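You operate a simulated robot arm through the tools that you are given. There is no shell and no other tool.

Carry out the task below with a simulated robot arm. There is one attempt and no reset: what you move stays moved.

TASK
Close the black lever, brush both grilles clean, put the brush back and open the lever again.
Fine: the grilles on the grille box; blue brush from the tool bench; lever closed while you brush. Set down upright: blue brush. What is to be rubbed or washed off counts as gone when no trace of it is left.

Only the result counts: the job must be done as asked and must still hold three seconds after the hand-in. Knocking over, shifting, dropping, spilling or breaking anything else fails it.

THE ROBOT
A 6-joint arm with a two-finger gripper, fixed in place. Base frame: the origin is at the foot of the arm, x ahead of it, y to its left, z up; the work surface is at about z = 0.88. Lengths are in m, angles in rad, forces in N, time in s.
Its first joint turns from -2.897 to 2.897 rad. Payload 2.45 kg.
The TCP is the grasp point between the finger pads, 0.02 m short of the fingertips. In the tool frame z runs along the fingers and y along their closing line. The gripper opens to 0.14 m. The gripper's body begins 0.168 m behind the TCP.
Orientation is that of the tool frame in the base frame, as a unit quaternion [w, x, y, z]. With the fingers straight down and closing along the base's y, the tool's x points along the base's -x, its y along +y and its z along -z.

THE INTERFACE
- The arm moves only by the tool nudge_tool. Its argument "moves" is a list of rows, each an object (a shift or turn left out is 0, a gripper value left out holds the last) with "travel": the shift along the base's x, y, z in mm, a list of three; "rot": the turn, a rotation vector about the base's x, y, z in rad, a list of three. In form: [{"travel": [dx, dy, dz], "rot": [rx, ry, rz]}, ...]. A call has 1 to 20 rows; each row shifts and turns the commanded pose from where the row before left it. "jaw" is the finger opening in mm, from 0 to 140, set as the call begins (left out, the last holds). A row lasts 0.2 s, in which the tool goes at most 0.05 m and 0.15 rad; a call with a longer step from one row to the next is refused whole, and so is a gripper value outside its range. A pose out of reach is approached as far as the arm can. The call stops where the force on the tool passes 50 N (or 10 N more than at its start, if that is more) or the arm is blocked; 0.2 s more then pass. The fingers move at their own pace (about 0.045 m/s each) and stop on an object; they squeeze with about 21 N. The grip force told is the motor's: it shows also when the fingers shut on nothing. Time passes only in rows, and 0.2 s behind the last, so rows that do not move let the fingers close. It gives the time, the measured TCP pose, the force on the tool (base axes), the opening and the grip force at its end, in the units of the frame above (readings bear some noise), with the torque about the TCP (base axes, N m) and any sound that the robot's microphone picked up.
- Cameras (640 x 400 px; columns grow to the right, rows downward): "scene" is fixed at [0.0493, 0.4982, 1.804]; the picture's right is [-0.19, -0.98, 0.00], its down [-0.68, 0.13, -0.73] and it looks along [0.71, -0.13, -0.69] (base axes); focal length 339 px, centre (320, 200). "wrist" rides on the gripper at [0.078, 0.011, -0.209] in the tool frame; the picture's right is [-0.14, 0.99, 0.00], its down [-0.92, -0.13, -0.37] and it looks along [-0.37, -0.05, 0.93] (tool axes); focal length 280 px, centre (320, 200). There is no depth. A picture from a camera that has moved, and an enlarged one, comes with that camera's place and axes in the base frame and with its lens. The place of the scene camera against the robot may be out by one fixed shift of up to 0.012 m in any direction.
- capture(camera): a new picture of that camera. It takes no simulated time.
- close_up(camera, box): a new picture of the part [left, top, right, bottom] of that camera's present view, enlarged. It takes no simulated time.
- job_done(): hands the job in; it is judged then, once.

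Places have to be worked out from the pictures, the camera data and where the tool is seen. Open the gripper and draw the arm clear of the work before you hand the job in, unless the task says otherwise.

The tools are called after "Request:" as name(argument=value, ...) on one line, values as JSON. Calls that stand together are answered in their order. nudge_tool: Moves the arm, as the interface text tells. Its arguments: {"type":"object","properties":{"moves":{"type":"array"},"jaw":{"type":"number"}},"required":["moves"]} The other tools are called the same way: capture (camera) takes a picture; close_up (camera, box) takes an enlarged picture of a part of a camera's view; job_done () hands the job in.

At the start:

```text
clock: 0.0
tcp_pos: [0.6844, 0.0945, 1.3228]
tcp_rot: [0.0, 0.001, 1.0, 0.0]
wrist_force: [-0.6, -0.2, -0.4]
torque: [0.01, -0.02, -0.02]
grip_width: 0.14
grip_force: 0.1
```

scene: 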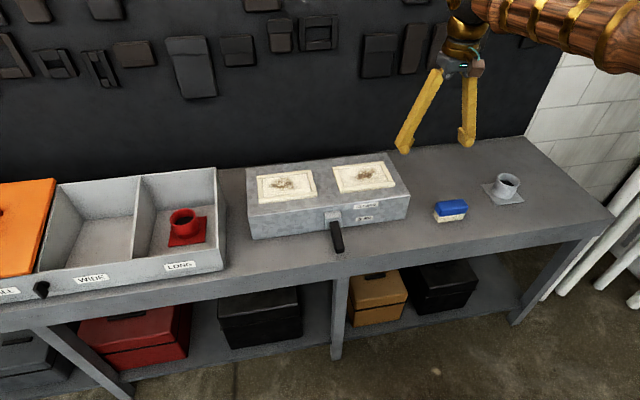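
wrist: 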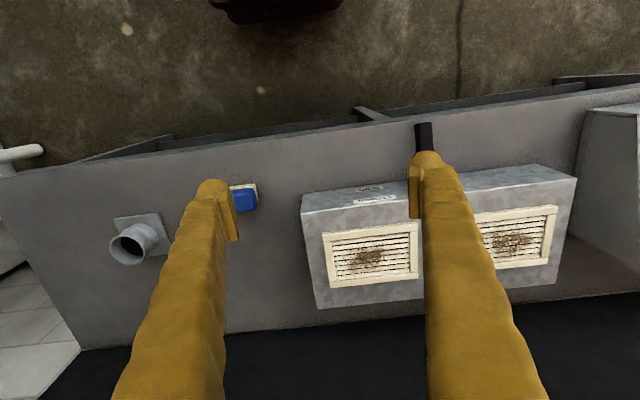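

I'll begin with enlarged looks at the box, its lever and the brush.

Request:
close_up(camera="scene", box=[235, 140, 425, 260])

Request:
close_up(camera="scene", box=[410, 160, 540, 240])

Request:
close_up(camera="wrist", box=[290, 110, 590, 310])

```text
3.33 times, centred on (330, 200) of scene
camera zoom: at [0.0493, 0.4982, 1.804], right [-0.19, -0.98, 0.0], down [-0.68, 0.13, -0.73], along [0.71, -0.13, -0.69], focal length 1129 px, centre (287, 200)
```

zoom: 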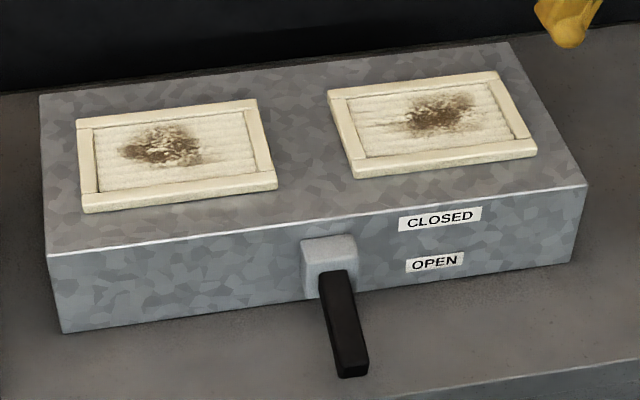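

```text
4.92 times, centred on (475, 200) of scene
camera zoom: at [0.0493, 0.4982, 1.804], right [-0.19, -0.98, 0.0], down [-0.68, 0.13, -0.73], along [0.71, -0.13, -0.69], focal length 1668 px, centre (-443, 200)
```

zoom: 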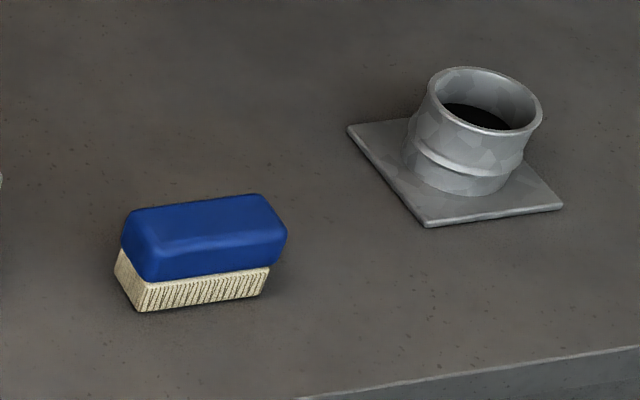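

```text
2.00 times, centred on (440, 210) of wrist
camera zoom: at [0.6072, 0.106, 1.5329], right [0.14, 0.99, 0.0], down [0.92, -0.13, 0.37], along [0.37, -0.05, -0.93], focal length 561 px, centre (80, 180)
```

zoom: 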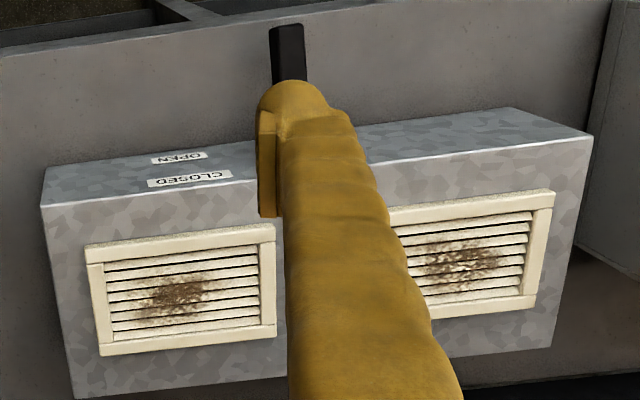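

The box's front face is near x≈0.842 with its top at z≈1.0. The lever runs from about (0.83, 0.31, 0.936) to about (0.71, 0.313, 0.917) and currently sits low, at OPEN. I'll move to a viewing pose above and in front of the lever.

Request:
nudge_tool(moves=[{"travel": [-11, 36, -20]}, {"travel": [-11, 36, -20]}, {"travel": [-11, 36, -20]}, {"travel": [-11, 36, -20]}, {"travel": [-11, 36, -20]}, {"travel": [-11, 36, -20]}, {}])

Request:
capture(camera="wrist")

Request:
capture(camera="scene")

```text
clock: 1.6
tcp_pos: [0.618, 0.3112, 1.2029]
tcp_rot: [0.0, 0.0, 1.0, 0.001]
wrist_force: [0.1, 0.6, -0.2]
torque: [0.05, -0.01, -0.01]
grip_width: 0.1399
grip_force: 0.0
```

```text
taken
camera wrist: at [0.5405, 0.3229, 1.4127], right [0.14, 0.99, 0.0], down [0.92, -0.13, 0.37], along [0.37, -0.05, -0.93], focal length 280 px, centre (320, 200)
```

wrist: 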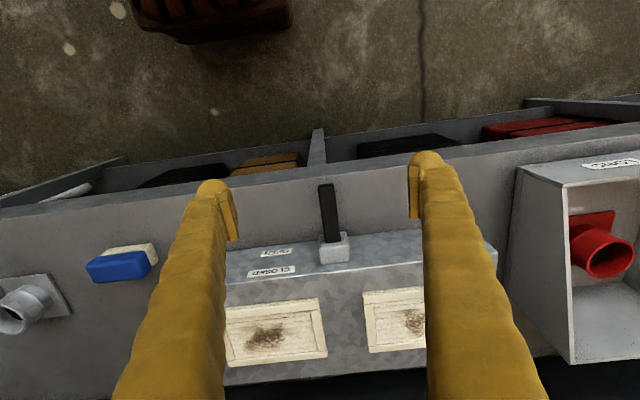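

```text
taken
```

scene: 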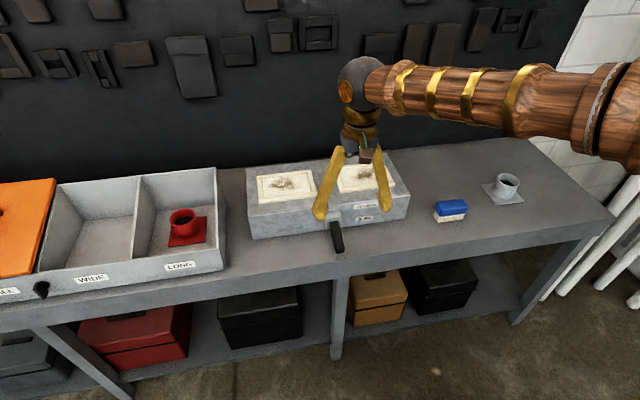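

Request:
close_up(camera="wrist", box=[240, 160, 420, 280])

Request:
close_up(camera="wrist", box=[60, 210, 210, 310])

```text
3.33 times, centred on (330, 220) of wrist
camera zoom: at [0.5405, 0.3229, 1.4127], right [0.14, 0.99, 0.0], down [0.92, -0.13, 0.37], along [0.37, -0.05, -0.93], focal length 935 px, centre (287, 133)
```

zoom: 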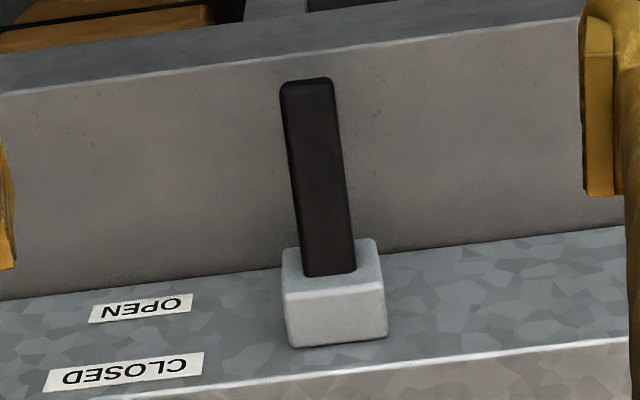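

```text
4.00 times, centred on (135, 260) of wrist
camera zoom: at [0.5405, 0.3229, 1.4127], right [0.14, 0.99, 0.0], down [0.92, -0.13, 0.37], along [0.37, -0.05, -0.93], focal length 1122 px, centre (1060, -40)
```

zoom: 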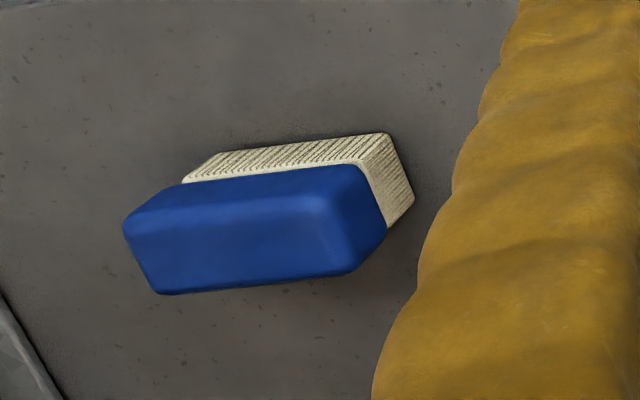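

Lever tip at about (0.705, 0.312, 0.92), about 25 mm wide. I'll go above it with the jaws part closed and check before going down.

Request:
nudge_tool(moves=[{"travel": [40, 0, 0]}, {"travel": [39, 0, 0]}, {"travel": [38, 0, 0]}, {"travel": [0, 0, -45]}, {"travel": [0, 0, -45]}, {"travel": [0, 0, -45]}, {"travel": [0, 0, -45]}, {}], jaw=70)

Request:
capture(camera="wrist")

Request:
close_up(camera="scene", box=[260, 160, 420, 260])

```text
clock: 3.4
tcp_pos: [0.7356, 0.3095, 1.0231]
tcp_rot: [0.0, 0.0, 1.0, 0.0]
wrist_force: [0.5, -0.8, 0.4]
torque: [0.01, -0.02, 0.0]
grip_width: 0.07
grip_force: 0.1
```

```text
taken
camera wrist: at [0.6562, 0.3214, 1.2323], right [0.14, 0.99, 0.0], down [0.92, -0.13, 0.37], along [0.37, -0.05, -0.93], focal length 280 px, centre (320, 200)
```

wrist: 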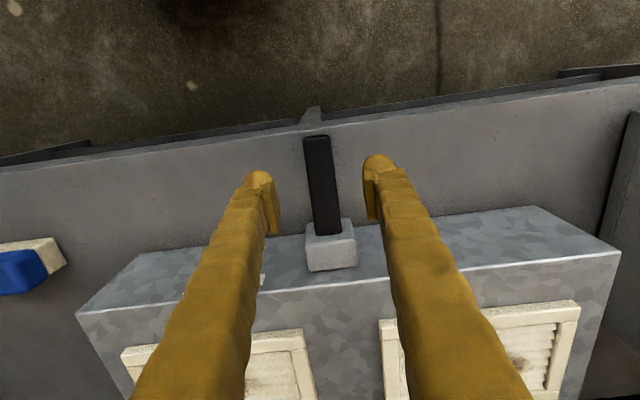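

```text
4.00 times, centred on (340, 210) of scene
camera zoom: at [0.0493, 0.4982, 1.804], right [-0.19, -0.98, 0.0], down [-0.68, 0.13, -0.73], along [0.71, -0.13, -0.69], focal length 1355 px, centre (240, 160)
```

zoom: 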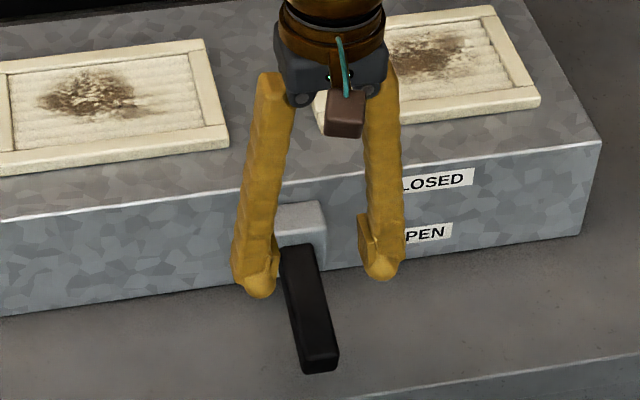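

The lever lies between the fingers, centred at y≈0.311. I'll go down so the pads are level with it, then close on it.

Request:
nudge_tool(moves=[{"travel": [-3, 1, -33]}, {"travel": [-3, 1, -33]}, {"travel": [0, 0, -30]}, {}])

Request:
nudge_tool(moves=[{}, {}, {}, {}, {}], jaw=15)

Request:
capture(camera="wrist")

Request:
close_up(camera="scene", box=[260, 160, 420, 260])

```text
clock: 4.4
tcp_pos: [0.7302, 0.3122, 0.9291]
tcp_rot: [0.0, 0.0, 1.0, 0.0]
wrist_force: [-0.5, -0.7, -0.6]
torque: [-0.02, 0.02, 0.0]
grip_width: 0.07
grip_force: 0.0
```

```text
clock: 5.6
tcp_pos: [0.7296, 0.3113, 0.9271]
tcp_rot: [0.001, 0.0, 1.0, 0.001]
wrist_force: [2.2, -26.9, -0.3]
torque: [-0.23, 0.05, 0.05]
grip_width: 0.0326
grip_force: 13.2
```

```text
taken
camera wrist: at [0.6518, 0.3236, 1.1376], right [0.14, 0.99, 0.0], down [0.92, -0.13, 0.37], along [0.37, -0.05, -0.93], focal length 280 px, centre (320, 200)
```

wrist: 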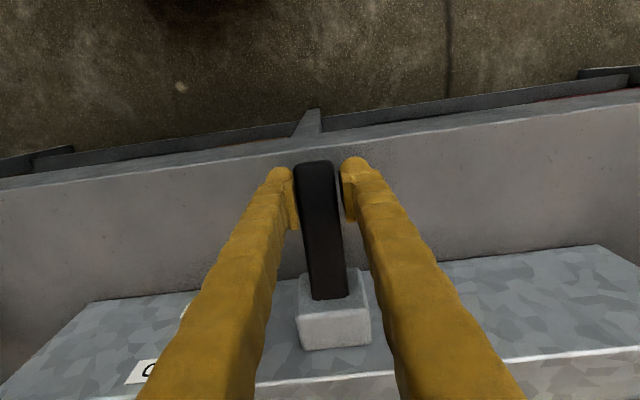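

```text
4.00 times, centred on (340, 210) of scene
camera zoom: at [0.0493, 0.4982, 1.804], right [-0.19, -0.98, 0.0], down [-0.68, 0.13, -0.73], along [0.71, -0.13, -0.69], focal length 1355 px, centre (240, 160)
```

zoom: 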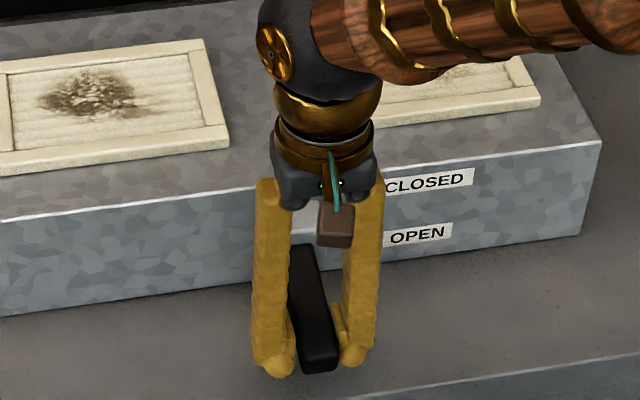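

Only the -y finger is touching (force -27 N in y). The lever sits a few mm toward -y, so I'll shift that way and let the jaws close.

Request:
nudge_tool(moves=[{"travel": [0, -2, 0]}, {"travel": [0, -2, 0]}, {}, {}, {}])

```text
clock: 6.8
tcp_pos: [0.7305, 0.3097, 0.9275]
tcp_rot: [0.001, -0.001, 1.0, 0.001]
wrist_force: [-4.7, 43.9, 13.8]
torque: [0.53, -0.31, -0.04]
grip_width: 0.029
grip_force: 44.6
```

Both pads now hold the lever at 29 mm, but I overshot sideways. I'll ease back by about 2 mm.

Request:
nudge_tool(moves=[{"travel": [0, 1, 0]}, {"travel": [0, 1, 0]}, {}, {}])

```text
clock: 7.8
tcp_pos: [0.7299, 0.3108, 0.9279]
tcp_rot: [0.001, 0.0, 1.0, 0.0]
wrist_force: [5.8, 19.5, 18.2]
torque: [0.22, -0.51, -0.01]
grip_width: 0.0289
grip_force: 44.8
```

Mostly balanced now. I'll start lifting the lever in small steps, watching forces.

Request:
nudge_tool(moves=[{"travel": [0, 0.7, 3]}, {"travel": [0, 0, 4]}, {"travel": [0, 0, 4]}, {"travel": [0, 0, 4]}, {}])

Request:
close_up(camera="scene", box=[260, 160, 420, 260])

```text
clock: 9.0
tcp_pos: [0.7296, 0.3087, 0.942]
tcp_rot: [-0.001, 0.001, 1.0, -0.001]
wrist_force: [-31.0, -37.1, -9.9]
torque: [-0.31, 0.58, -0.19]
grip_width: 0.0292
grip_force: 45.2
```

```text
4.00 times, centred on (340, 210) of scene
camera zoom: at [0.0493, 0.4982, 1.804], right [-0.19, -0.98, 0.0], down [-0.68, 0.13, -0.73], along [0.71, -0.13, -0.69], focal length 1355 px, centre (240, 160)
```

zoom: 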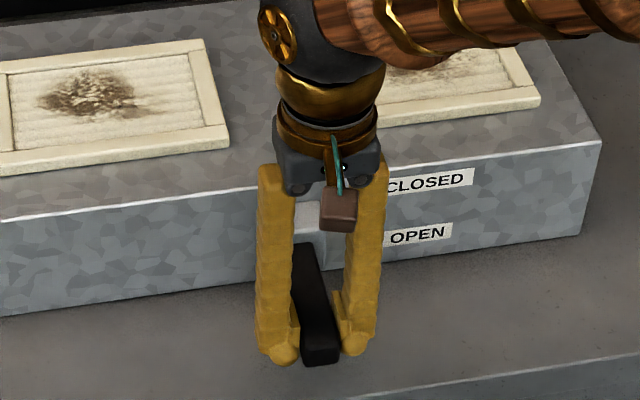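

The lever is rising with the fingers. The side forces say to drift slightly toward -x and -y, so I'll continue upward with those corrections.

Request:
nudge_tool(moves=[{"travel": [-1.2, -0.8, 2]}, {"travel": [-0.3, 0, 4]}, {"travel": [0, 0, 4]}, {}])

```text
clock: 10.0
tcp_pos: [0.7294, 0.3095, 0.9536]
tcp_rot: [0.001, 0.0, 1.0, 0.001]
wrist_force: [4.9, 11.6, -13.0]
torque: [0.1, 1.04, -0.03]
grip_width: 0.0289
grip_force: 44.5
```

Continuing up, turning the tool slightly to follow the lever's swing.

Request:
nudge_tool(moves=[{"travel": [0, 0.3, 4], "rot": [0, 0.06, 0]}, {"travel": [0, 0, 4], "rot": [0, 0.06, 0]}, {"travel": [0.5, 0, 4], "rot": [0, 0.06, 0]}, {}])

Request:
close_up(camera="scene", box=[260, 160, 420, 260])

```text
clock: 11.0
tcp_pos: [0.7302, 0.3096, 0.9635]
tcp_rot: [-0.089, 0.0, 0.996, 0.0]
wrist_force: [34.1, -11.2, 0.7]
torque: [-0.17, -0.51, 0.08]
grip_width: 0.0288
grip_force: 44.6
```

```text
4.00 times, centred on (340, 210) of scene
camera zoom: at [0.0493, 0.4982, 1.804], right [-0.19, -0.98, 0.0], down [-0.68, 0.13, -0.73], along [0.71, -0.13, -0.69], focal length 1355 px, centre (240, 160)
```

zoom: 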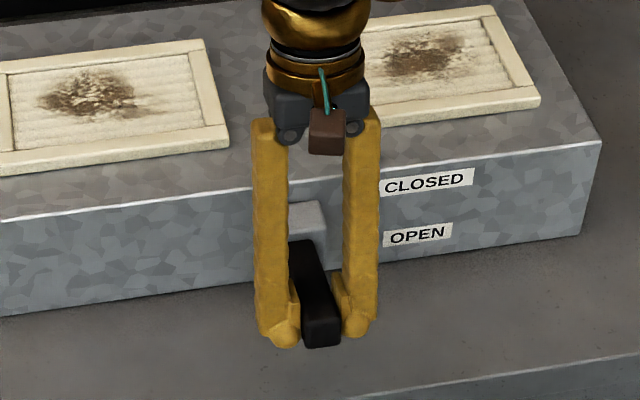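

The lever keeps rising, and the +x force says follow the arc inward. Continuing.

Request:
nudge_tool(moves=[{"travel": [2, -0.2, 3], "rot": [0, 0.04, 0]}, {"travel": [1.2, 0, 4], "rot": [0, 0.04, 0]}, {"travel": [1.4, 0, 4], "rot": [0, 0.04, 0]}, {}])

```text
clock: 12.0
tcp_pos: [0.7323, 0.3098, 0.9751]
tcp_rot: [-0.15, 0.0, 0.989, 0.0]
wrist_force: [-33.1, -10.1, 2.6]
torque: [-0.1, 0.56, 0.0]
grip_width: 0.0291
grip_force: 44.9
```

Request:
nudge_tool(moves=[{"travel": [-0.8, -0.3, 4], "rot": [0, 0.04, 0]}, {"travel": [0.8, 0, 4], "rot": [0, 0.04, 0]}, {"travel": [1, 0, 4], "rot": [0, 0.04, 0]}, {}])

Request:
close_up(camera="scene", box=[260, 160, 420, 260])

Request:
capture(camera="wrist")

```text
clock: 13.0
tcp_pos: [0.7356, 0.3104, 0.9865]
tcp_rot: [-0.207, 0.0, 0.978, 0.001]
wrist_force: [30.5, 2.1, -15.1]
torque: [0.0, -0.09, -0.02]
grip_width: 0.029
grip_force: 45.0
```

```text
4.00 times, centred on (340, 210) of scene
camera zoom: at [0.0493, 0.4982, 1.804], right [-0.19, -0.98, 0.0], down [-0.68, 0.13, -0.73], along [0.71, -0.13, -0.69], focal length 1355 px, centre (240, 160)
```

zoom: 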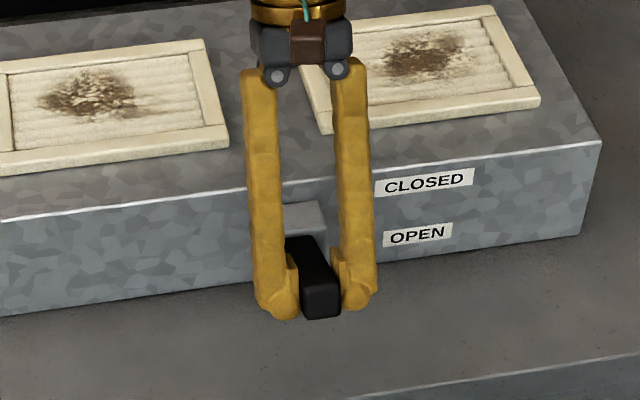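

```text
taken
camera wrist: at [0.7492, 0.3214, 1.2109], right [0.13, 0.99, -0.05], down [0.99, -0.13, -0.04], along [-0.04, -0.05, -1.0], focal length 280 px, centre (320, 200)
```

wrist: 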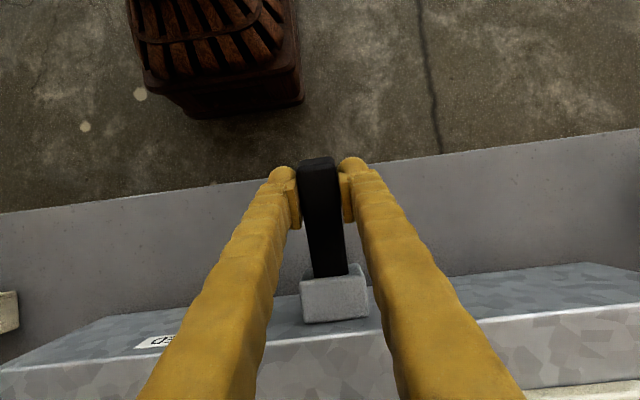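

No stop or click yet. I'll keep following the arc up and inward.

Request:
nudge_tool(moves=[{"travel": [2.4, 0, 3.5], "rot": [0, 0.04, 0]}, {"travel": [1.7, 0, 4], "rot": [0, 0.04, 0]}, {"travel": [1.8, 0, 4], "rot": [0, 0.04, 0]}, {}])

```text
clock: 14.0
tcp_pos: [0.7393, 0.3106, 0.998]
tcp_rot: [-0.267, 0.001, 0.964, -0.001]
wrist_force: [-5.5, -33.4, -12.8]
torque: [-0.2, 1.16, 0.16]
grip_width: 0.029
grip_force: 45.1
```

Request:
nudge_tool(moves=[{"travel": [1.5, -0.6, 4], "rot": [0, 0.05, 0]}, {"travel": [2, 0, 4], "rot": [0, 0.05, 0]}, {"travel": [2, 0, 4], "rot": [0, 0.05, 0]}, {}])

Request:
close_up(camera="scene", box=[260, 160, 420, 260])

```text
clock: 15.0
tcp_pos: [0.7438, 0.3095, 1.0105]
tcp_rot: [-0.338, 0.0, 0.941, 0.0]
wrist_force: [25.4, 0.5, -20.2]
torque: [0.0, -0.61, -0.03]
grip_width: 0.029
grip_force: 45.2
```

```text
4.00 times, centred on (340, 210) of scene
camera zoom: at [0.0493, 0.4982, 1.804], right [-0.19, -0.98, 0.0], down [-0.68, 0.13, -0.73], along [0.71, -0.13, -0.69], focal length 1355 px, centre (240, 160)
```

zoom: 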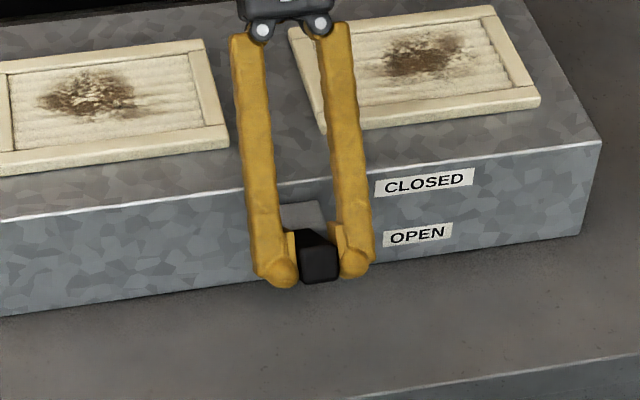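

The lever is now tilted about 35–40° up. I'll continue in case it isn't yet at its stop.

Request:
nudge_tool(moves=[{"travel": [3, 0, 3.5], "rot": [0, 0.02, 0]}, {"travel": [2.5, 0, 4], "rot": [0, 0.03, 0]}, {"travel": [2.5, 0, 4], "rot": [0, 0.03, 0]}, {}])

```text
clock: 16.0
tcp_pos: [0.7526, 0.3097, 1.0219]
tcp_rot: [-0.376, 0.0, 0.927, -0.001]
wrist_force: [-23.9, 2.2, -24.4]
torque: [0.01, 0.09, -0.02]
grip_width: 0.0287
grip_force: 44.6
```

Request:
nudge_tool(moves=[{"travel": [1.5, 0, 4], "rot": [0, 0.03, 0]}, {"travel": [2.5, 0, 4], "rot": [0, 0.03, 0]}, {"travel": [2.5, 0, 4], "rot": [0, 0.03, 0]}, {}])

Request:
close_up(camera="scene", box=[260, 160, 420, 260])

Request:
capture(camera="wrist")

```text
clock: 17.0
tcp_pos: [0.7612, 0.3086, 1.0344]
tcp_rot: [-0.416, -0.001, 0.909, 0.0]
wrist_force: [0.2, 0.4, 0.4]
torque: [0.0, 0.01, -0.01]
grip_width: 0.0152
grip_force: 0.1
```

```text
4.00 times, centred on (340, 210) of scene
camera zoom: at [0.0493, 0.4982, 1.804], right [-0.19, -0.98, 0.0], down [-0.68, 0.13, -0.73], along [0.71, -0.13, -0.69], focal length 1355 px, centre (240, 160)
```

zoom: 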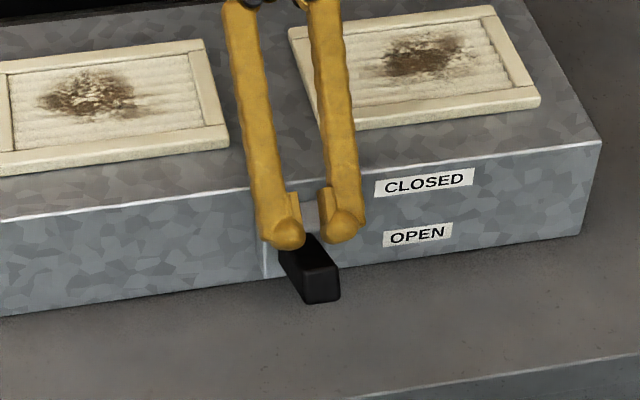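

```text
taken
camera wrist: at [0.8676, 0.321, 1.2311], right [0.09, 0.99, -0.1], down [0.88, -0.13, -0.46], along [-0.47, -0.05, -0.88], focal length 280 px, centre (320, 200)
```

wrist: 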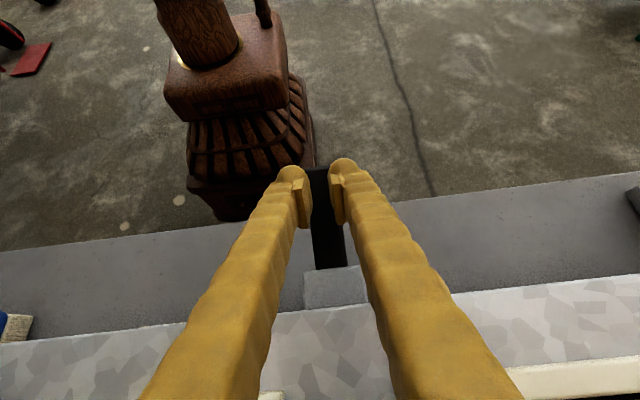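

The fingers slipped off the top of the lever, which now appears tilted up but lower than when I was holding it. I'll back off, bring the tool upright again and look.

Request:
nudge_tool(moves=[{"travel": [0, 0, 30], "rot": [0, -0.1, 0]}, {"travel": [-10, 0, 40], "rot": [0, -0.14, 0]}, {"travel": [-30, 0, 30], "rot": [0, -0.14, 0]}, {"travel": [-30, 0, 30], "rot": [0, -0.14, 0]}, {"travel": [-30, 0, 20], "rot": [0, -0.14, 0]}, {"travel": [-30, 0, 20], "rot": [0, -0.14, 0]}, {"travel": [-12, 0, 0], "rot": [0, -0.058, 0]}, {}], jaw=100)

Request:
capture(camera="wrist")

Request:
close_up(camera="scene", box=[235, 140, 425, 260])

```text
clock: 18.8
tcp_pos: [0.6188, 0.3079, 1.2032]
tcp_rot: [0.0, 0.0, 1.0, 0.0]
wrist_force: [0.2, -1.3, 0.2]
torque: [-0.03, -0.02, 0.05]
grip_width: 0.1
grip_force: 0.1
```

```text
taken
camera wrist: at [0.5413, 0.3201, 1.4131], right [0.14, 0.99, 0.0], down [0.92, -0.13, 0.37], along [0.36, -0.05, -0.93], focal length 280 px, centre (320, 200)
```

wrist: 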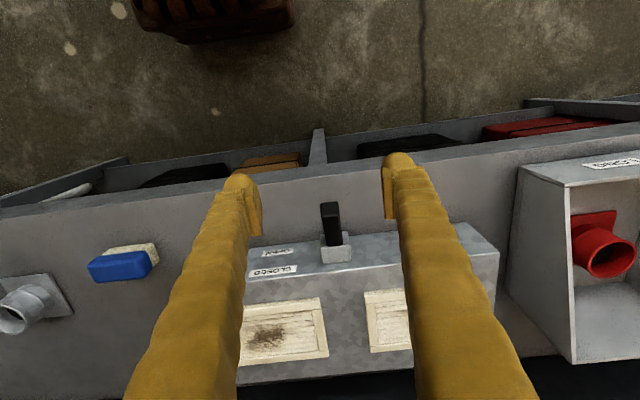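

```text
3.33 times, centred on (330, 200) of scene
camera zoom: at [0.0493, 0.4982, 1.804], right [-0.19, -0.98, 0.0], down [-0.68, 0.13, -0.73], along [0.71, -0.13, -0.69], focal length 1129 px, centre (287, 200)
```

zoom: 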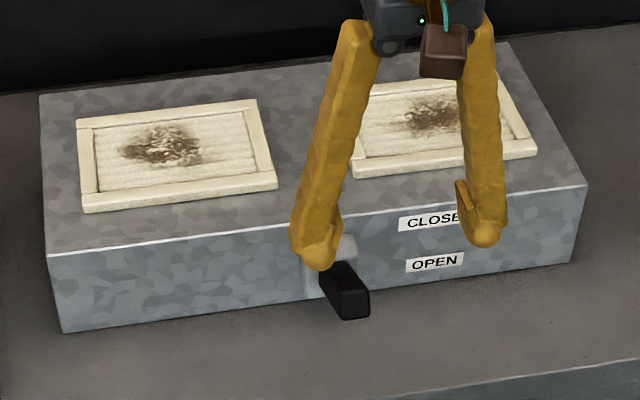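

Request:
close_up(camera="wrist", box=[240, 160, 420, 280])

Request:
close_up(camera="scene", box=[312, 200, 376, 240])

```text
3.33 times, centred on (330, 220) of wrist
camera zoom: at [0.5413, 0.3201, 1.4131], right [0.14, 0.99, 0.0], down [0.92, -0.13, 0.37], along [0.36, -0.05, -0.93], focal length 935 px, centre (287, 133)
```

zoom: 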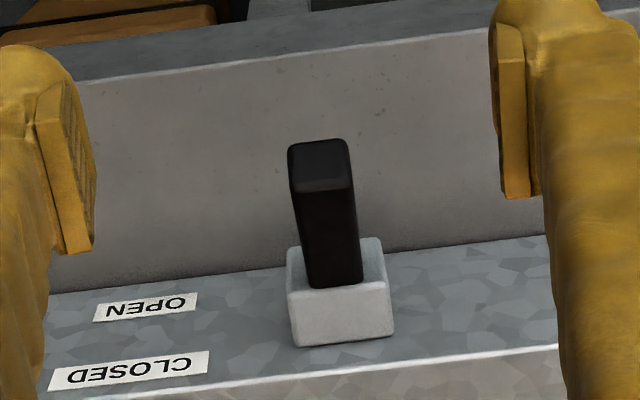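

```text
10.00 times, centred on (344, 220) of scene
camera zoom: at [0.0493, 0.4982, 1.804], right [-0.19, -0.98, 0.0], down [-0.68, 0.13, -0.73], along [0.71, -0.13, -0.69], focal length 3388 px, centre (80, 0)
```

zoom: 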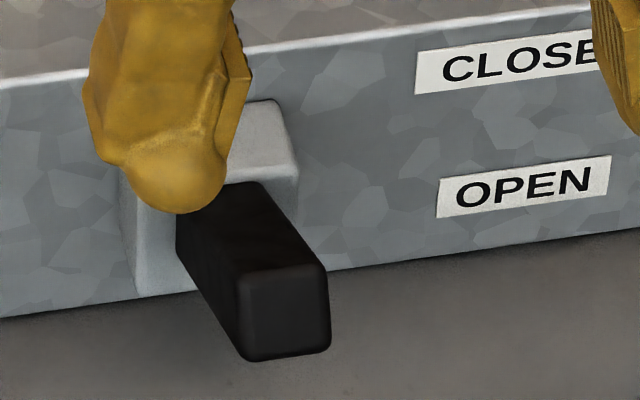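

The lever tip is now at about (0.713, 0.312, 1.013). It sprang back a little onto a fixed rest after I over-lifted it, which fits its upper stop at CLOSED. Next I'll move over to the brush with the jaws wide and look at it.

Request:
nudge_tool(moves=[{"travel": [8, -44, -5]}, {"travel": [8, -44, -5]}, {"travel": [8, -44, -5]}, {"travel": [8, -44, -5]}, {"travel": [8, -44, -5]}, {"travel": [8, -44, -5]}, {"travel": [8, -44, -5]}, {"travel": [8, -44, -5]}, {"travel": [8, -44, -5]}, {"travel": [8, -44, -5]}, {}], jaw=140)

Request:
capture(camera="wrist")

Request:
close_up(camera="scene", box=[260, 160, 420, 260])

```text
clock: 21.2
tcp_pos: [0.6964, -0.1314, 1.1573]
tcp_rot: [0.0, 0.0, 1.0, 0.0]
wrist_force: [0.1, 0.2, -0.6]
torque: [0.0, 0.04, -0.02]
grip_width: 0.1402
grip_force: 0.0
```

```text
taken
camera wrist: at [0.6195, -0.1192, 1.3668], right [0.14, 0.99, 0.0], down [0.92, -0.13, 0.37], along [0.36, -0.05, -0.93], focal length 280 px, centre (320, 200)
```

wrist: 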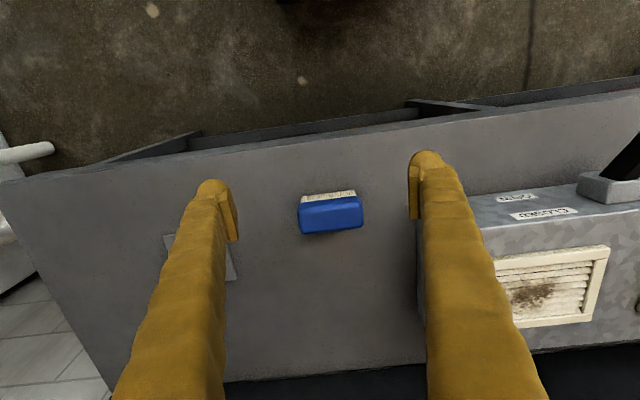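

```text
4.00 times, centred on (340, 210) of scene
camera zoom: at [0.0493, 0.4982, 1.804], right [-0.19, -0.98, 0.0], down [-0.68, 0.13, -0.73], along [0.71, -0.13, -0.69], focal length 1355 px, centre (240, 160)
```

zoom: 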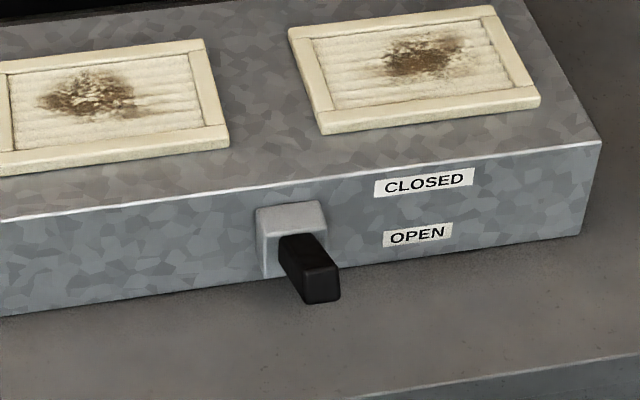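

Request:
close_up(camera="wrist", box=[490, 120, 640, 214])

Request:
close_up(camera="wrist", box=[255, 165, 405, 259])

```text
4.26 times, centred on (565, 167) of wrist
camera zoom: at [0.6195, -0.1192, 1.3668], right [0.14, 0.99, 0.0], down [0.92, -0.13, 0.37], along [0.36, -0.05, -0.93], focal length 1193 px, centre (-723, 340)
```

zoom: 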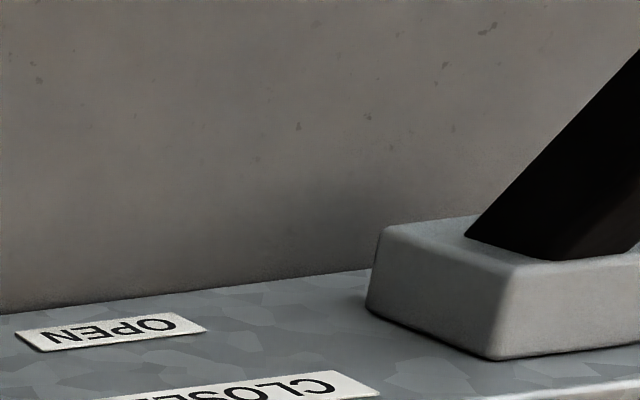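

```text
4.26 times, centred on (330, 212) of wrist
camera zoom: at [0.6195, -0.1192, 1.3668], right [0.14, 0.99, 0.0], down [0.92, -0.13, 0.37], along [0.36, -0.05, -0.93], focal length 1193 px, centre (277, 149)
```

zoom: 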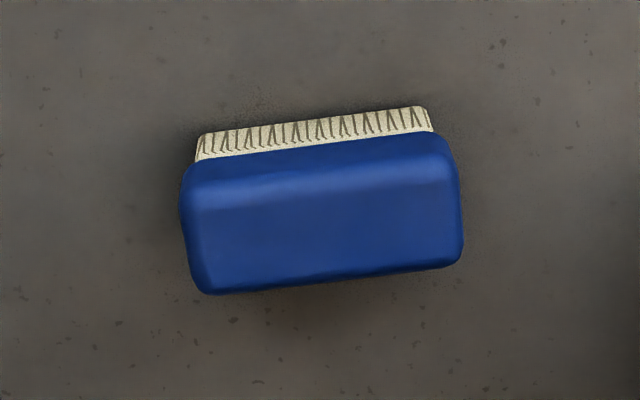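

The brush is centred at about (0.825, -0.128), lies along y, and is about 0.11 m long, so it fits in the open jaws. Before picking it, I'll test whether the arm reaches over the far part of the left grille with the tool vertical.

Request:
nudge_tool(moves=[{"travel": [10, 30, 30]}, {"travel": [20, 42, 0]}, {"travel": [20, 42, 0]}, {"travel": [20, 42, 0]}, {"travel": [20, 42, 0]}, {"travel": [20, 42, 0]}, {"travel": [20, 42, 0]}, {"travel": [20, 42, 0]}, {"travel": [20, 42, 0]}, {"travel": [22, 42, 0]}, {"travel": [22, 42, 0]}, {"travel": [22, 42, 0]}, {"travel": [22, 42, 0]}, {"travel": [22, 42, 0]}, {"travel": [14, 30, -20]}, {"travel": [0, 0, -30]}, {"travel": [0, 0, -30]}, {}, {}])

Request:
capture(camera="scene")

Request:
capture(camera="wrist")

```text
clock: 25.2
tcp_pos: [0.9928, 0.4763, 1.1055]
tcp_rot: [0.0, 0.0, 1.0, 0.0]
wrist_force: [-0.4, -0.1, 0.0]
torque: [0.01, 0.02, -0.01]
grip_width: 0.14
grip_force: 0.1
```

```text
taken
```

scene: 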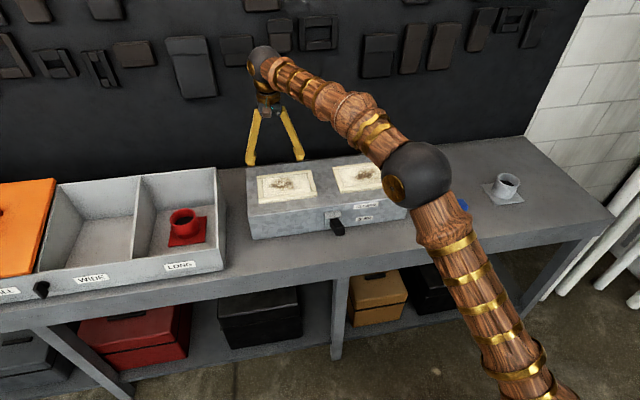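

```text
taken
camera wrist: at [0.9156, 0.4875, 1.3153], right [0.14, 0.99, 0.0], down [0.92, -0.13, 0.37], along [0.36, -0.05, -0.93], focal length 280 px, centre (320, 200)
```

wrist: 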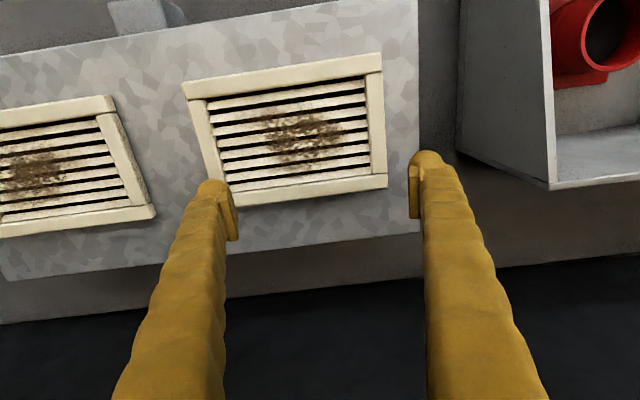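

The vertical reach works at (0.993, 0.476, 1.105). I'll check 40 mm lower too, and take a close view of the stains.

Request:
nudge_tool(moves=[{"travel": [0, 0, -20]}, {"travel": [0, 0, -20]}, {}])

Request:
close_up(camera="wrist", box=[0, 40, 400, 290])

Request:
close_up(camera="scene", box=[240, 100, 400, 200])

```text
clock: 26.0
tcp_pos: [0.9927, 0.4749, 1.0665]
tcp_rot: [0.0, 0.0, 1.0, -0.001]
wrist_force: [-0.7, -1.1, 0.1]
torque: [0.01, -0.02, 0.01]
grip_width: 0.1401
grip_force: 0.0
```

```text
1.60 times, centred on (200, 165) of wrist
camera zoom: at [0.9142, 0.4867, 1.2754], right [0.14, 0.99, 0.0], down [0.92, -0.13, 0.37], along [0.36, -0.05, -0.93], focal length 449 px, centre (512, 256)
```

zoom: 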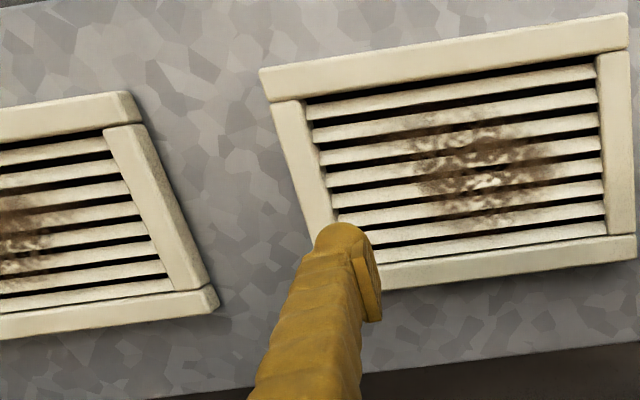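

```text
4.00 times, centred on (320, 150) of scene
camera zoom: at [0.0493, 0.4982, 1.804], right [-0.19, -0.98, 0.0], down [-0.68, 0.13, -0.73], along [0.71, -0.13, -0.69], focal length 1355 px, centre (320, 400)
```

zoom: 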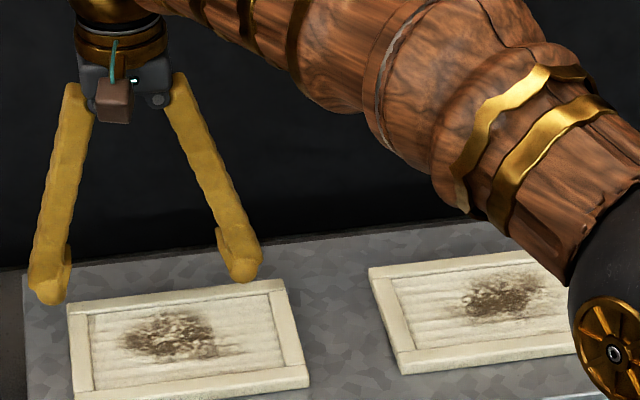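

Reach is fine. The left stain spans about x 0.925–0.99 and y 0.395–0.53, inside a frame interior of x 0.908–1.014 and y 0.373–0.533. I'll return to directly above the brush.

Request:
nudge_tool(moves=[{"travel": [0, 0, 40]}, {"travel": [0, 0, 40]}, {"travel": [-12, -43, 5]}, {"travel": [-12, -43, 0]}, {"travel": [-12, -43, 0]}, {"travel": [-12, -43, 0]}, {"travel": [-12, -43, 0]}, {"travel": [-12, -43, 0]}, {"travel": [-12, -43, 0]}, {"travel": [-12, -43, 0]}, {"travel": [-12, -43, 0]}, {"travel": [-12, -43, 0]}, {"travel": [-12, -43, 0]}, {"travel": [-12, -43, 0]}, {"travel": [-12, -43, 0]}, {"travel": [-12, -43, 0]}, {"travel": [0, 0, -45]}, {"travel": [0, 0, -45]}, {"travel": [0, 0, -30]}, {}])

Request:
capture(camera="wrist")

Request:
close_up(camera="scene", box=[390, 140, 518, 220])

```text
clock: 30.2
tcp_pos: [0.8264, -0.1282, 1.0309]
tcp_rot: [-0.001, -0.001, 1.0, 0.0]
wrist_force: [-0.2, 0.8, -1.2]
torque: [-0.03, 0.01, -0.01]
grip_width: 0.1398
grip_force: 0.0
```

```text
taken
camera wrist: at [0.7482, -0.1169, 1.2405], right [0.14, 0.99, 0.0], down [0.92, -0.13, 0.37], along [0.36, -0.05, -0.93], focal length 280 px, centre (320, 200)
```

wrist: 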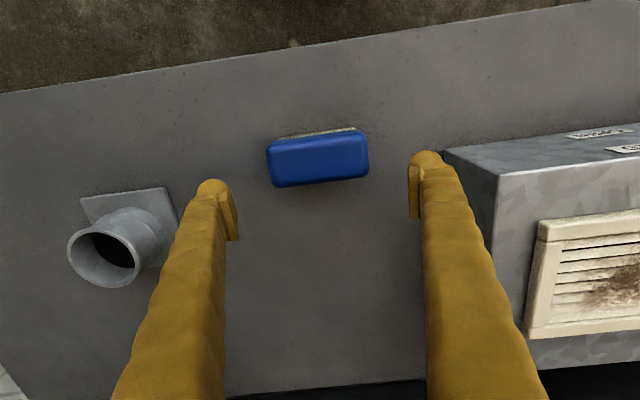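

```text
5.00 times, centred on (454, 180) of scene
camera zoom: at [0.0493, 0.4982, 1.804], right [-0.19, -0.98, 0.0], down [-0.68, 0.13, -0.73], along [0.71, -0.13, -0.69], focal length 1694 px, centre (-350, 300)
```

zoom: 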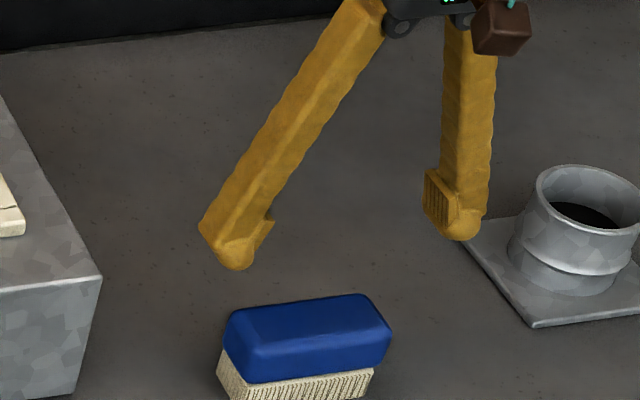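

The brush is centred at about (0.819, -0.129), with roughly 13 mm of clearance for each finger. I'll descend so the pads meet the blue handle's ends.

Request:
nudge_tool(moves=[{"travel": [-6, 0, -36]}, {"travel": [0, 0, -36]}, {"travel": [0, 0, -26]}, {"travel": [0, 0, -10]}, {}])

Request:
close_up(camera="scene", box=[390, 160, 518, 240])

Request:
capture(camera="wrist")

```text
clock: 31.4
tcp_pos: [0.8186, -0.1264, 0.9221]
tcp_rot: [-0.001, 0.0, 1.0, 0.0]
wrist_force: [0.3, -0.7, 0.1]
torque: [0.0, -0.03, -0.01]
grip_width: 0.1399
grip_force: 0.0
```

```text
5.00 times, centred on (454, 200) of scene
camera zoom: at [0.0493, 0.4982, 1.804], right [-0.19, -0.98, 0.0], down [-0.68, 0.13, -0.73], along [0.71, -0.13, -0.69], focal length 1694 px, centre (-350, 200)
```

zoom: 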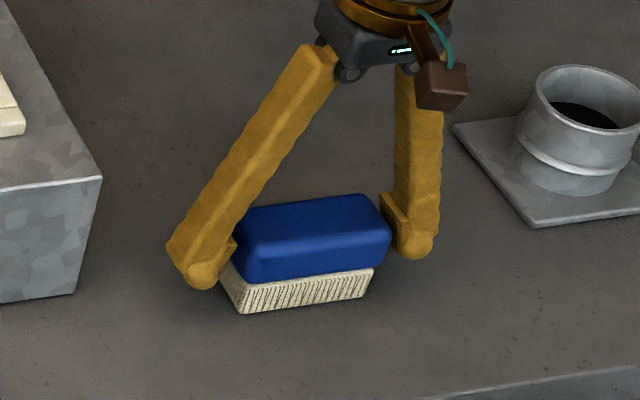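

```text
taken
camera wrist: at [0.7415, -0.115, 1.1315], right [0.14, 0.99, 0.0], down [0.92, -0.13, 0.37], along [0.36, -0.05, -0.93], focal length 280 px, centre (320, 200)
```

wrist: 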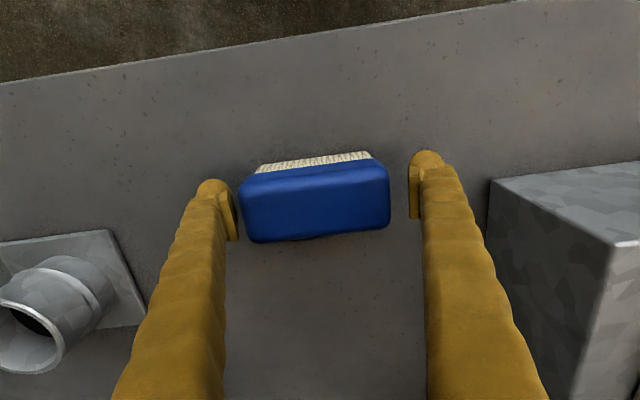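

The brush is about 3 mm toward -y of the jaw centre. I'll shift and close on it.

Request:
nudge_tool(moves=[{"travel": [0, -3, 0]}, {}])

Request:
nudge_tool(moves=[{}, {}, {}, {}], jaw=95)

Request:
capture(camera="wrist")

```text
clock: 32.0
tcp_pos: [0.8197, -0.1291, 0.9219]
tcp_rot: [-0.001, -0.001, 1.0, 0.001]
wrist_force: [0.7, -0.3, -0.4]
torque: [0.01, 0.01, 0.01]
grip_width: 0.1399
grip_force: 0.0
```

```text
clock: 33.0
tcp_pos: [0.8197, -0.1304, 0.9214]
tcp_rot: [0.0, 0.0, 1.0, -0.001]
wrist_force: [0.3, -1.0, 2.5]
torque: [0.01, -0.03, 0.01]
grip_width: 0.1225
grip_force: 20.5
```

```text
taken
camera wrist: at [0.7415, -0.1179, 1.1311], right [0.14, 0.99, 0.0], down [0.92, -0.13, 0.37], along [0.36, -0.05, -0.93], focal length 280 px, centre (320, 200)
```

wrist: 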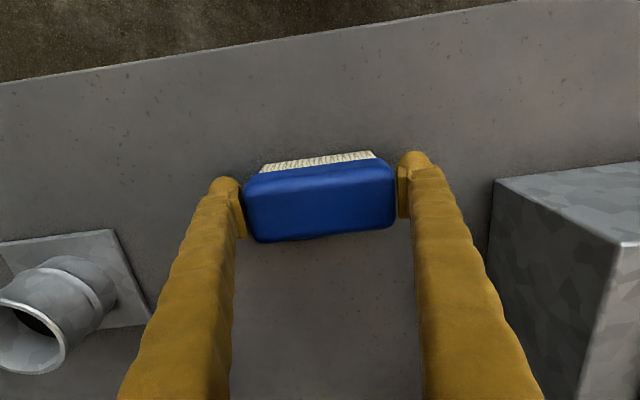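

Gripped at 122.5 mm wide with 20 N. The resting TCP is (0.820, -0.130, 0.9215), which I'll remember for putting the brush back. Now I lift straight up and check.

Request:
nudge_tool(moves=[{"travel": [0, 0, 15]}, {"travel": [0, 0, 30]}, {"travel": [0, 0, 45]}, {"travel": [0, 0, 45]}, {"travel": [0, 0, 45]}, {"travel": [0, 0, 20]}, {}])

Request:
capture(camera="wrist")

Request:
capture(camera="scene")

```text
clock: 34.6
tcp_pos: [0.8208, -0.1322, 1.1228]
tcp_rot: [-0.001, 0.001, 1.0, 0.001]
wrist_force: [0.2, -0.3, -1.6]
torque: [0.01, -0.03, 0.01]
grip_width: 0.1229
grip_force: 21.3
```

```text
taken
camera wrist: at [0.7424, -0.1206, 1.3316], right [0.14, 0.99, 0.0], down [0.92, -0.13, 0.37], along [0.36, -0.05, -0.93], focal length 280 px, centre (320, 200)
```

wrist: 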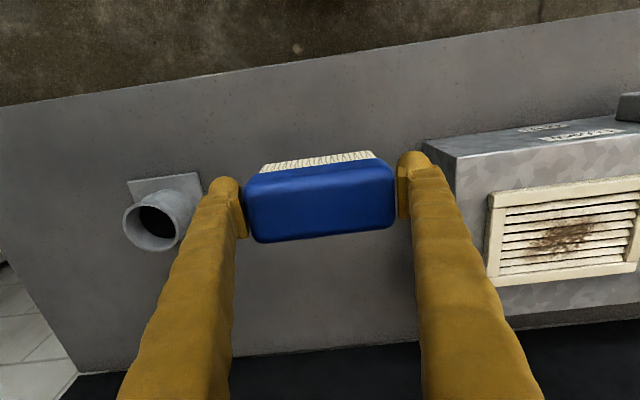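

```text
taken
```

scene: 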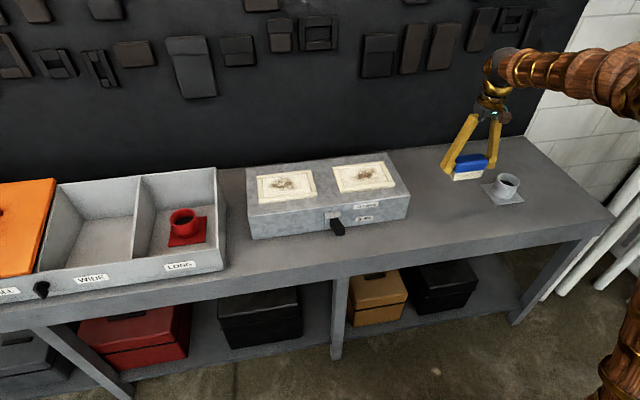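

The brush is held level. The right grille's interior is centred at about (0.962, 0.168), with the stain at y≈0.095–0.235. I'll move above it and lower most of the way.

Request:
nudge_tool(moves=[{"travel": [17.6, 37.5, 0]}, {"travel": [17.6, 37.5, 0]}, {"travel": [17.6, 37.5, 0]}, {"travel": [17.6, 37.5, 0]}, {"travel": [17.6, 37.5, 0]}, {"travel": [17.6, 37.5, 0]}, {"travel": [17.6, 37.5, 0]}, {"travel": [17.6, 37.5, 0]}, {"travel": [0, 0, -25]}, {"travel": [0, 0, -20]}, {}])

Request:
capture(camera="wrist")

Request:
close_up(camera="scene", box=[240, 120, 400, 220])

```text
clock: 37.0
tcp_pos: [0.9578, 0.1708, 1.0765]
tcp_rot: [0.0, 0.0, 1.0, 0.0]
wrist_force: [0.2, 0.2, -2.1]
torque: [-0.01, -0.01, 0.01]
grip_width: 0.1228
grip_force: 21.2
```

```text
taken
camera wrist: at [0.8793, 0.1832, 1.2852], right [0.14, 0.99, 0.0], down [0.92, -0.13, 0.37], along [0.36, -0.05, -0.93], focal length 280 px, centre (320, 200)
```

wrist: 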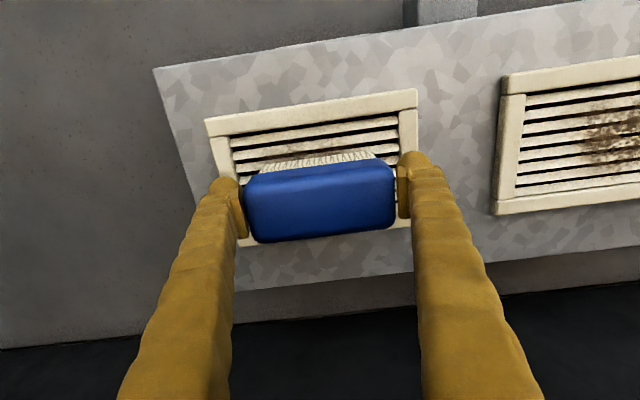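

```text
4.00 times, centred on (320, 170) of scene
camera zoom: at [0.0493, 0.4982, 1.804], right [-0.19, -0.98, 0.0], down [-0.68, 0.13, -0.73], along [0.71, -0.13, -0.69], focal length 1355 px, centre (320, 320)
```

zoom: 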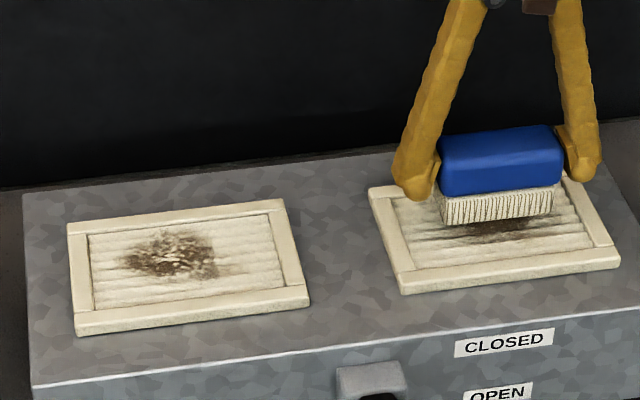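

Aligned with the frame (its centre is about (0.963, 0.171)). I'll lower in small steps to find contact.

Request:
nudge_tool(moves=[{"travel": [0, 0, -5]}, {"travel": [0, 0, -5]}, {"travel": [0, 0, -5]}, {"travel": [0, 0, -4]}, {}])

Request:
nudge_tool(moves=[{"travel": [0, 0, -2]}, {"travel": [0, 0, -2]}, {}])

```text
clock: 38.2
tcp_pos: [0.9587, 0.1711, 1.0576]
tcp_rot: [0.0, -0.001, 1.0, 0.0]
wrist_force: [-0.6, -0.5, -0.8]
torque: [0.01, 0.01, 0.01]
grip_width: 0.1228
grip_force: 21.1
```

```text
clock: 39.0
tcp_pos: [0.9597, 0.1706, 1.055]
tcp_rot: [-0.001, 0.0, 1.0, 0.0]
wrist_force: [2.6, 0.9, 17.5]
torque: [-0.01, -0.01, -0.01]
grip_width: 0.123
grip_force: 21.2
```

Contact at TCP z≈1.055 with 17 N. I'll check visually that the bristles sit on the slats inside the frame.

Request:
close_up(camera="scene", box=[320, 140, 416, 200])

Request:
close_up(camera="wrist", box=[180, 70, 460, 245])

```text
6.67 times, centred on (368, 170) of scene
camera zoom: at [0.0493, 0.4982, 1.804], right [-0.19, -0.98, 0.0], down [-0.68, 0.13, -0.73], along [0.71, -0.13, -0.69], focal length 2258 px, centre (0, 400)
```

zoom: 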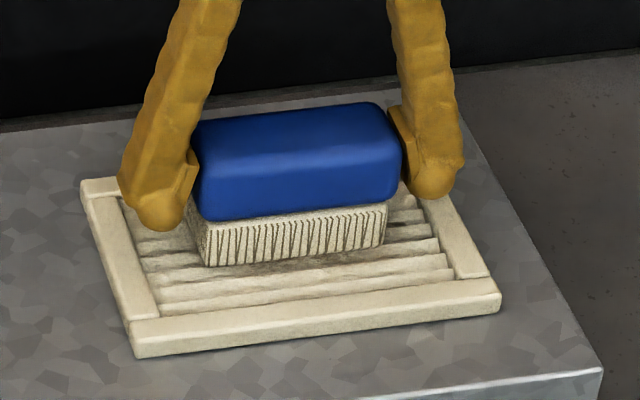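

```text
2.29 times, centred on (320, 158) of wrist
camera zoom: at [0.8816, 0.1825, 1.2636], right [0.14, 0.99, 0.0], down [0.92, -0.13, 0.37], along [0.37, -0.05, -0.93], focal length 641 px, centre (320, 297)
```

zoom: 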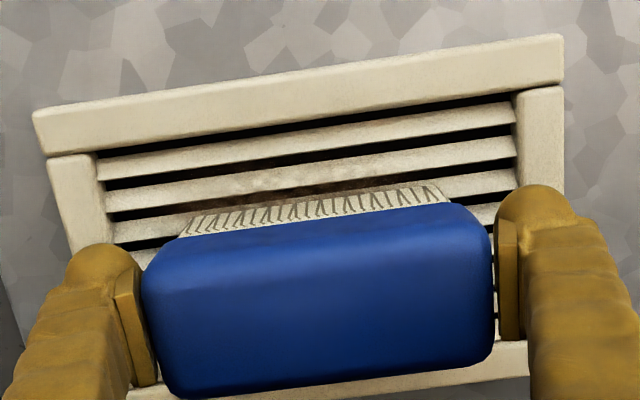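

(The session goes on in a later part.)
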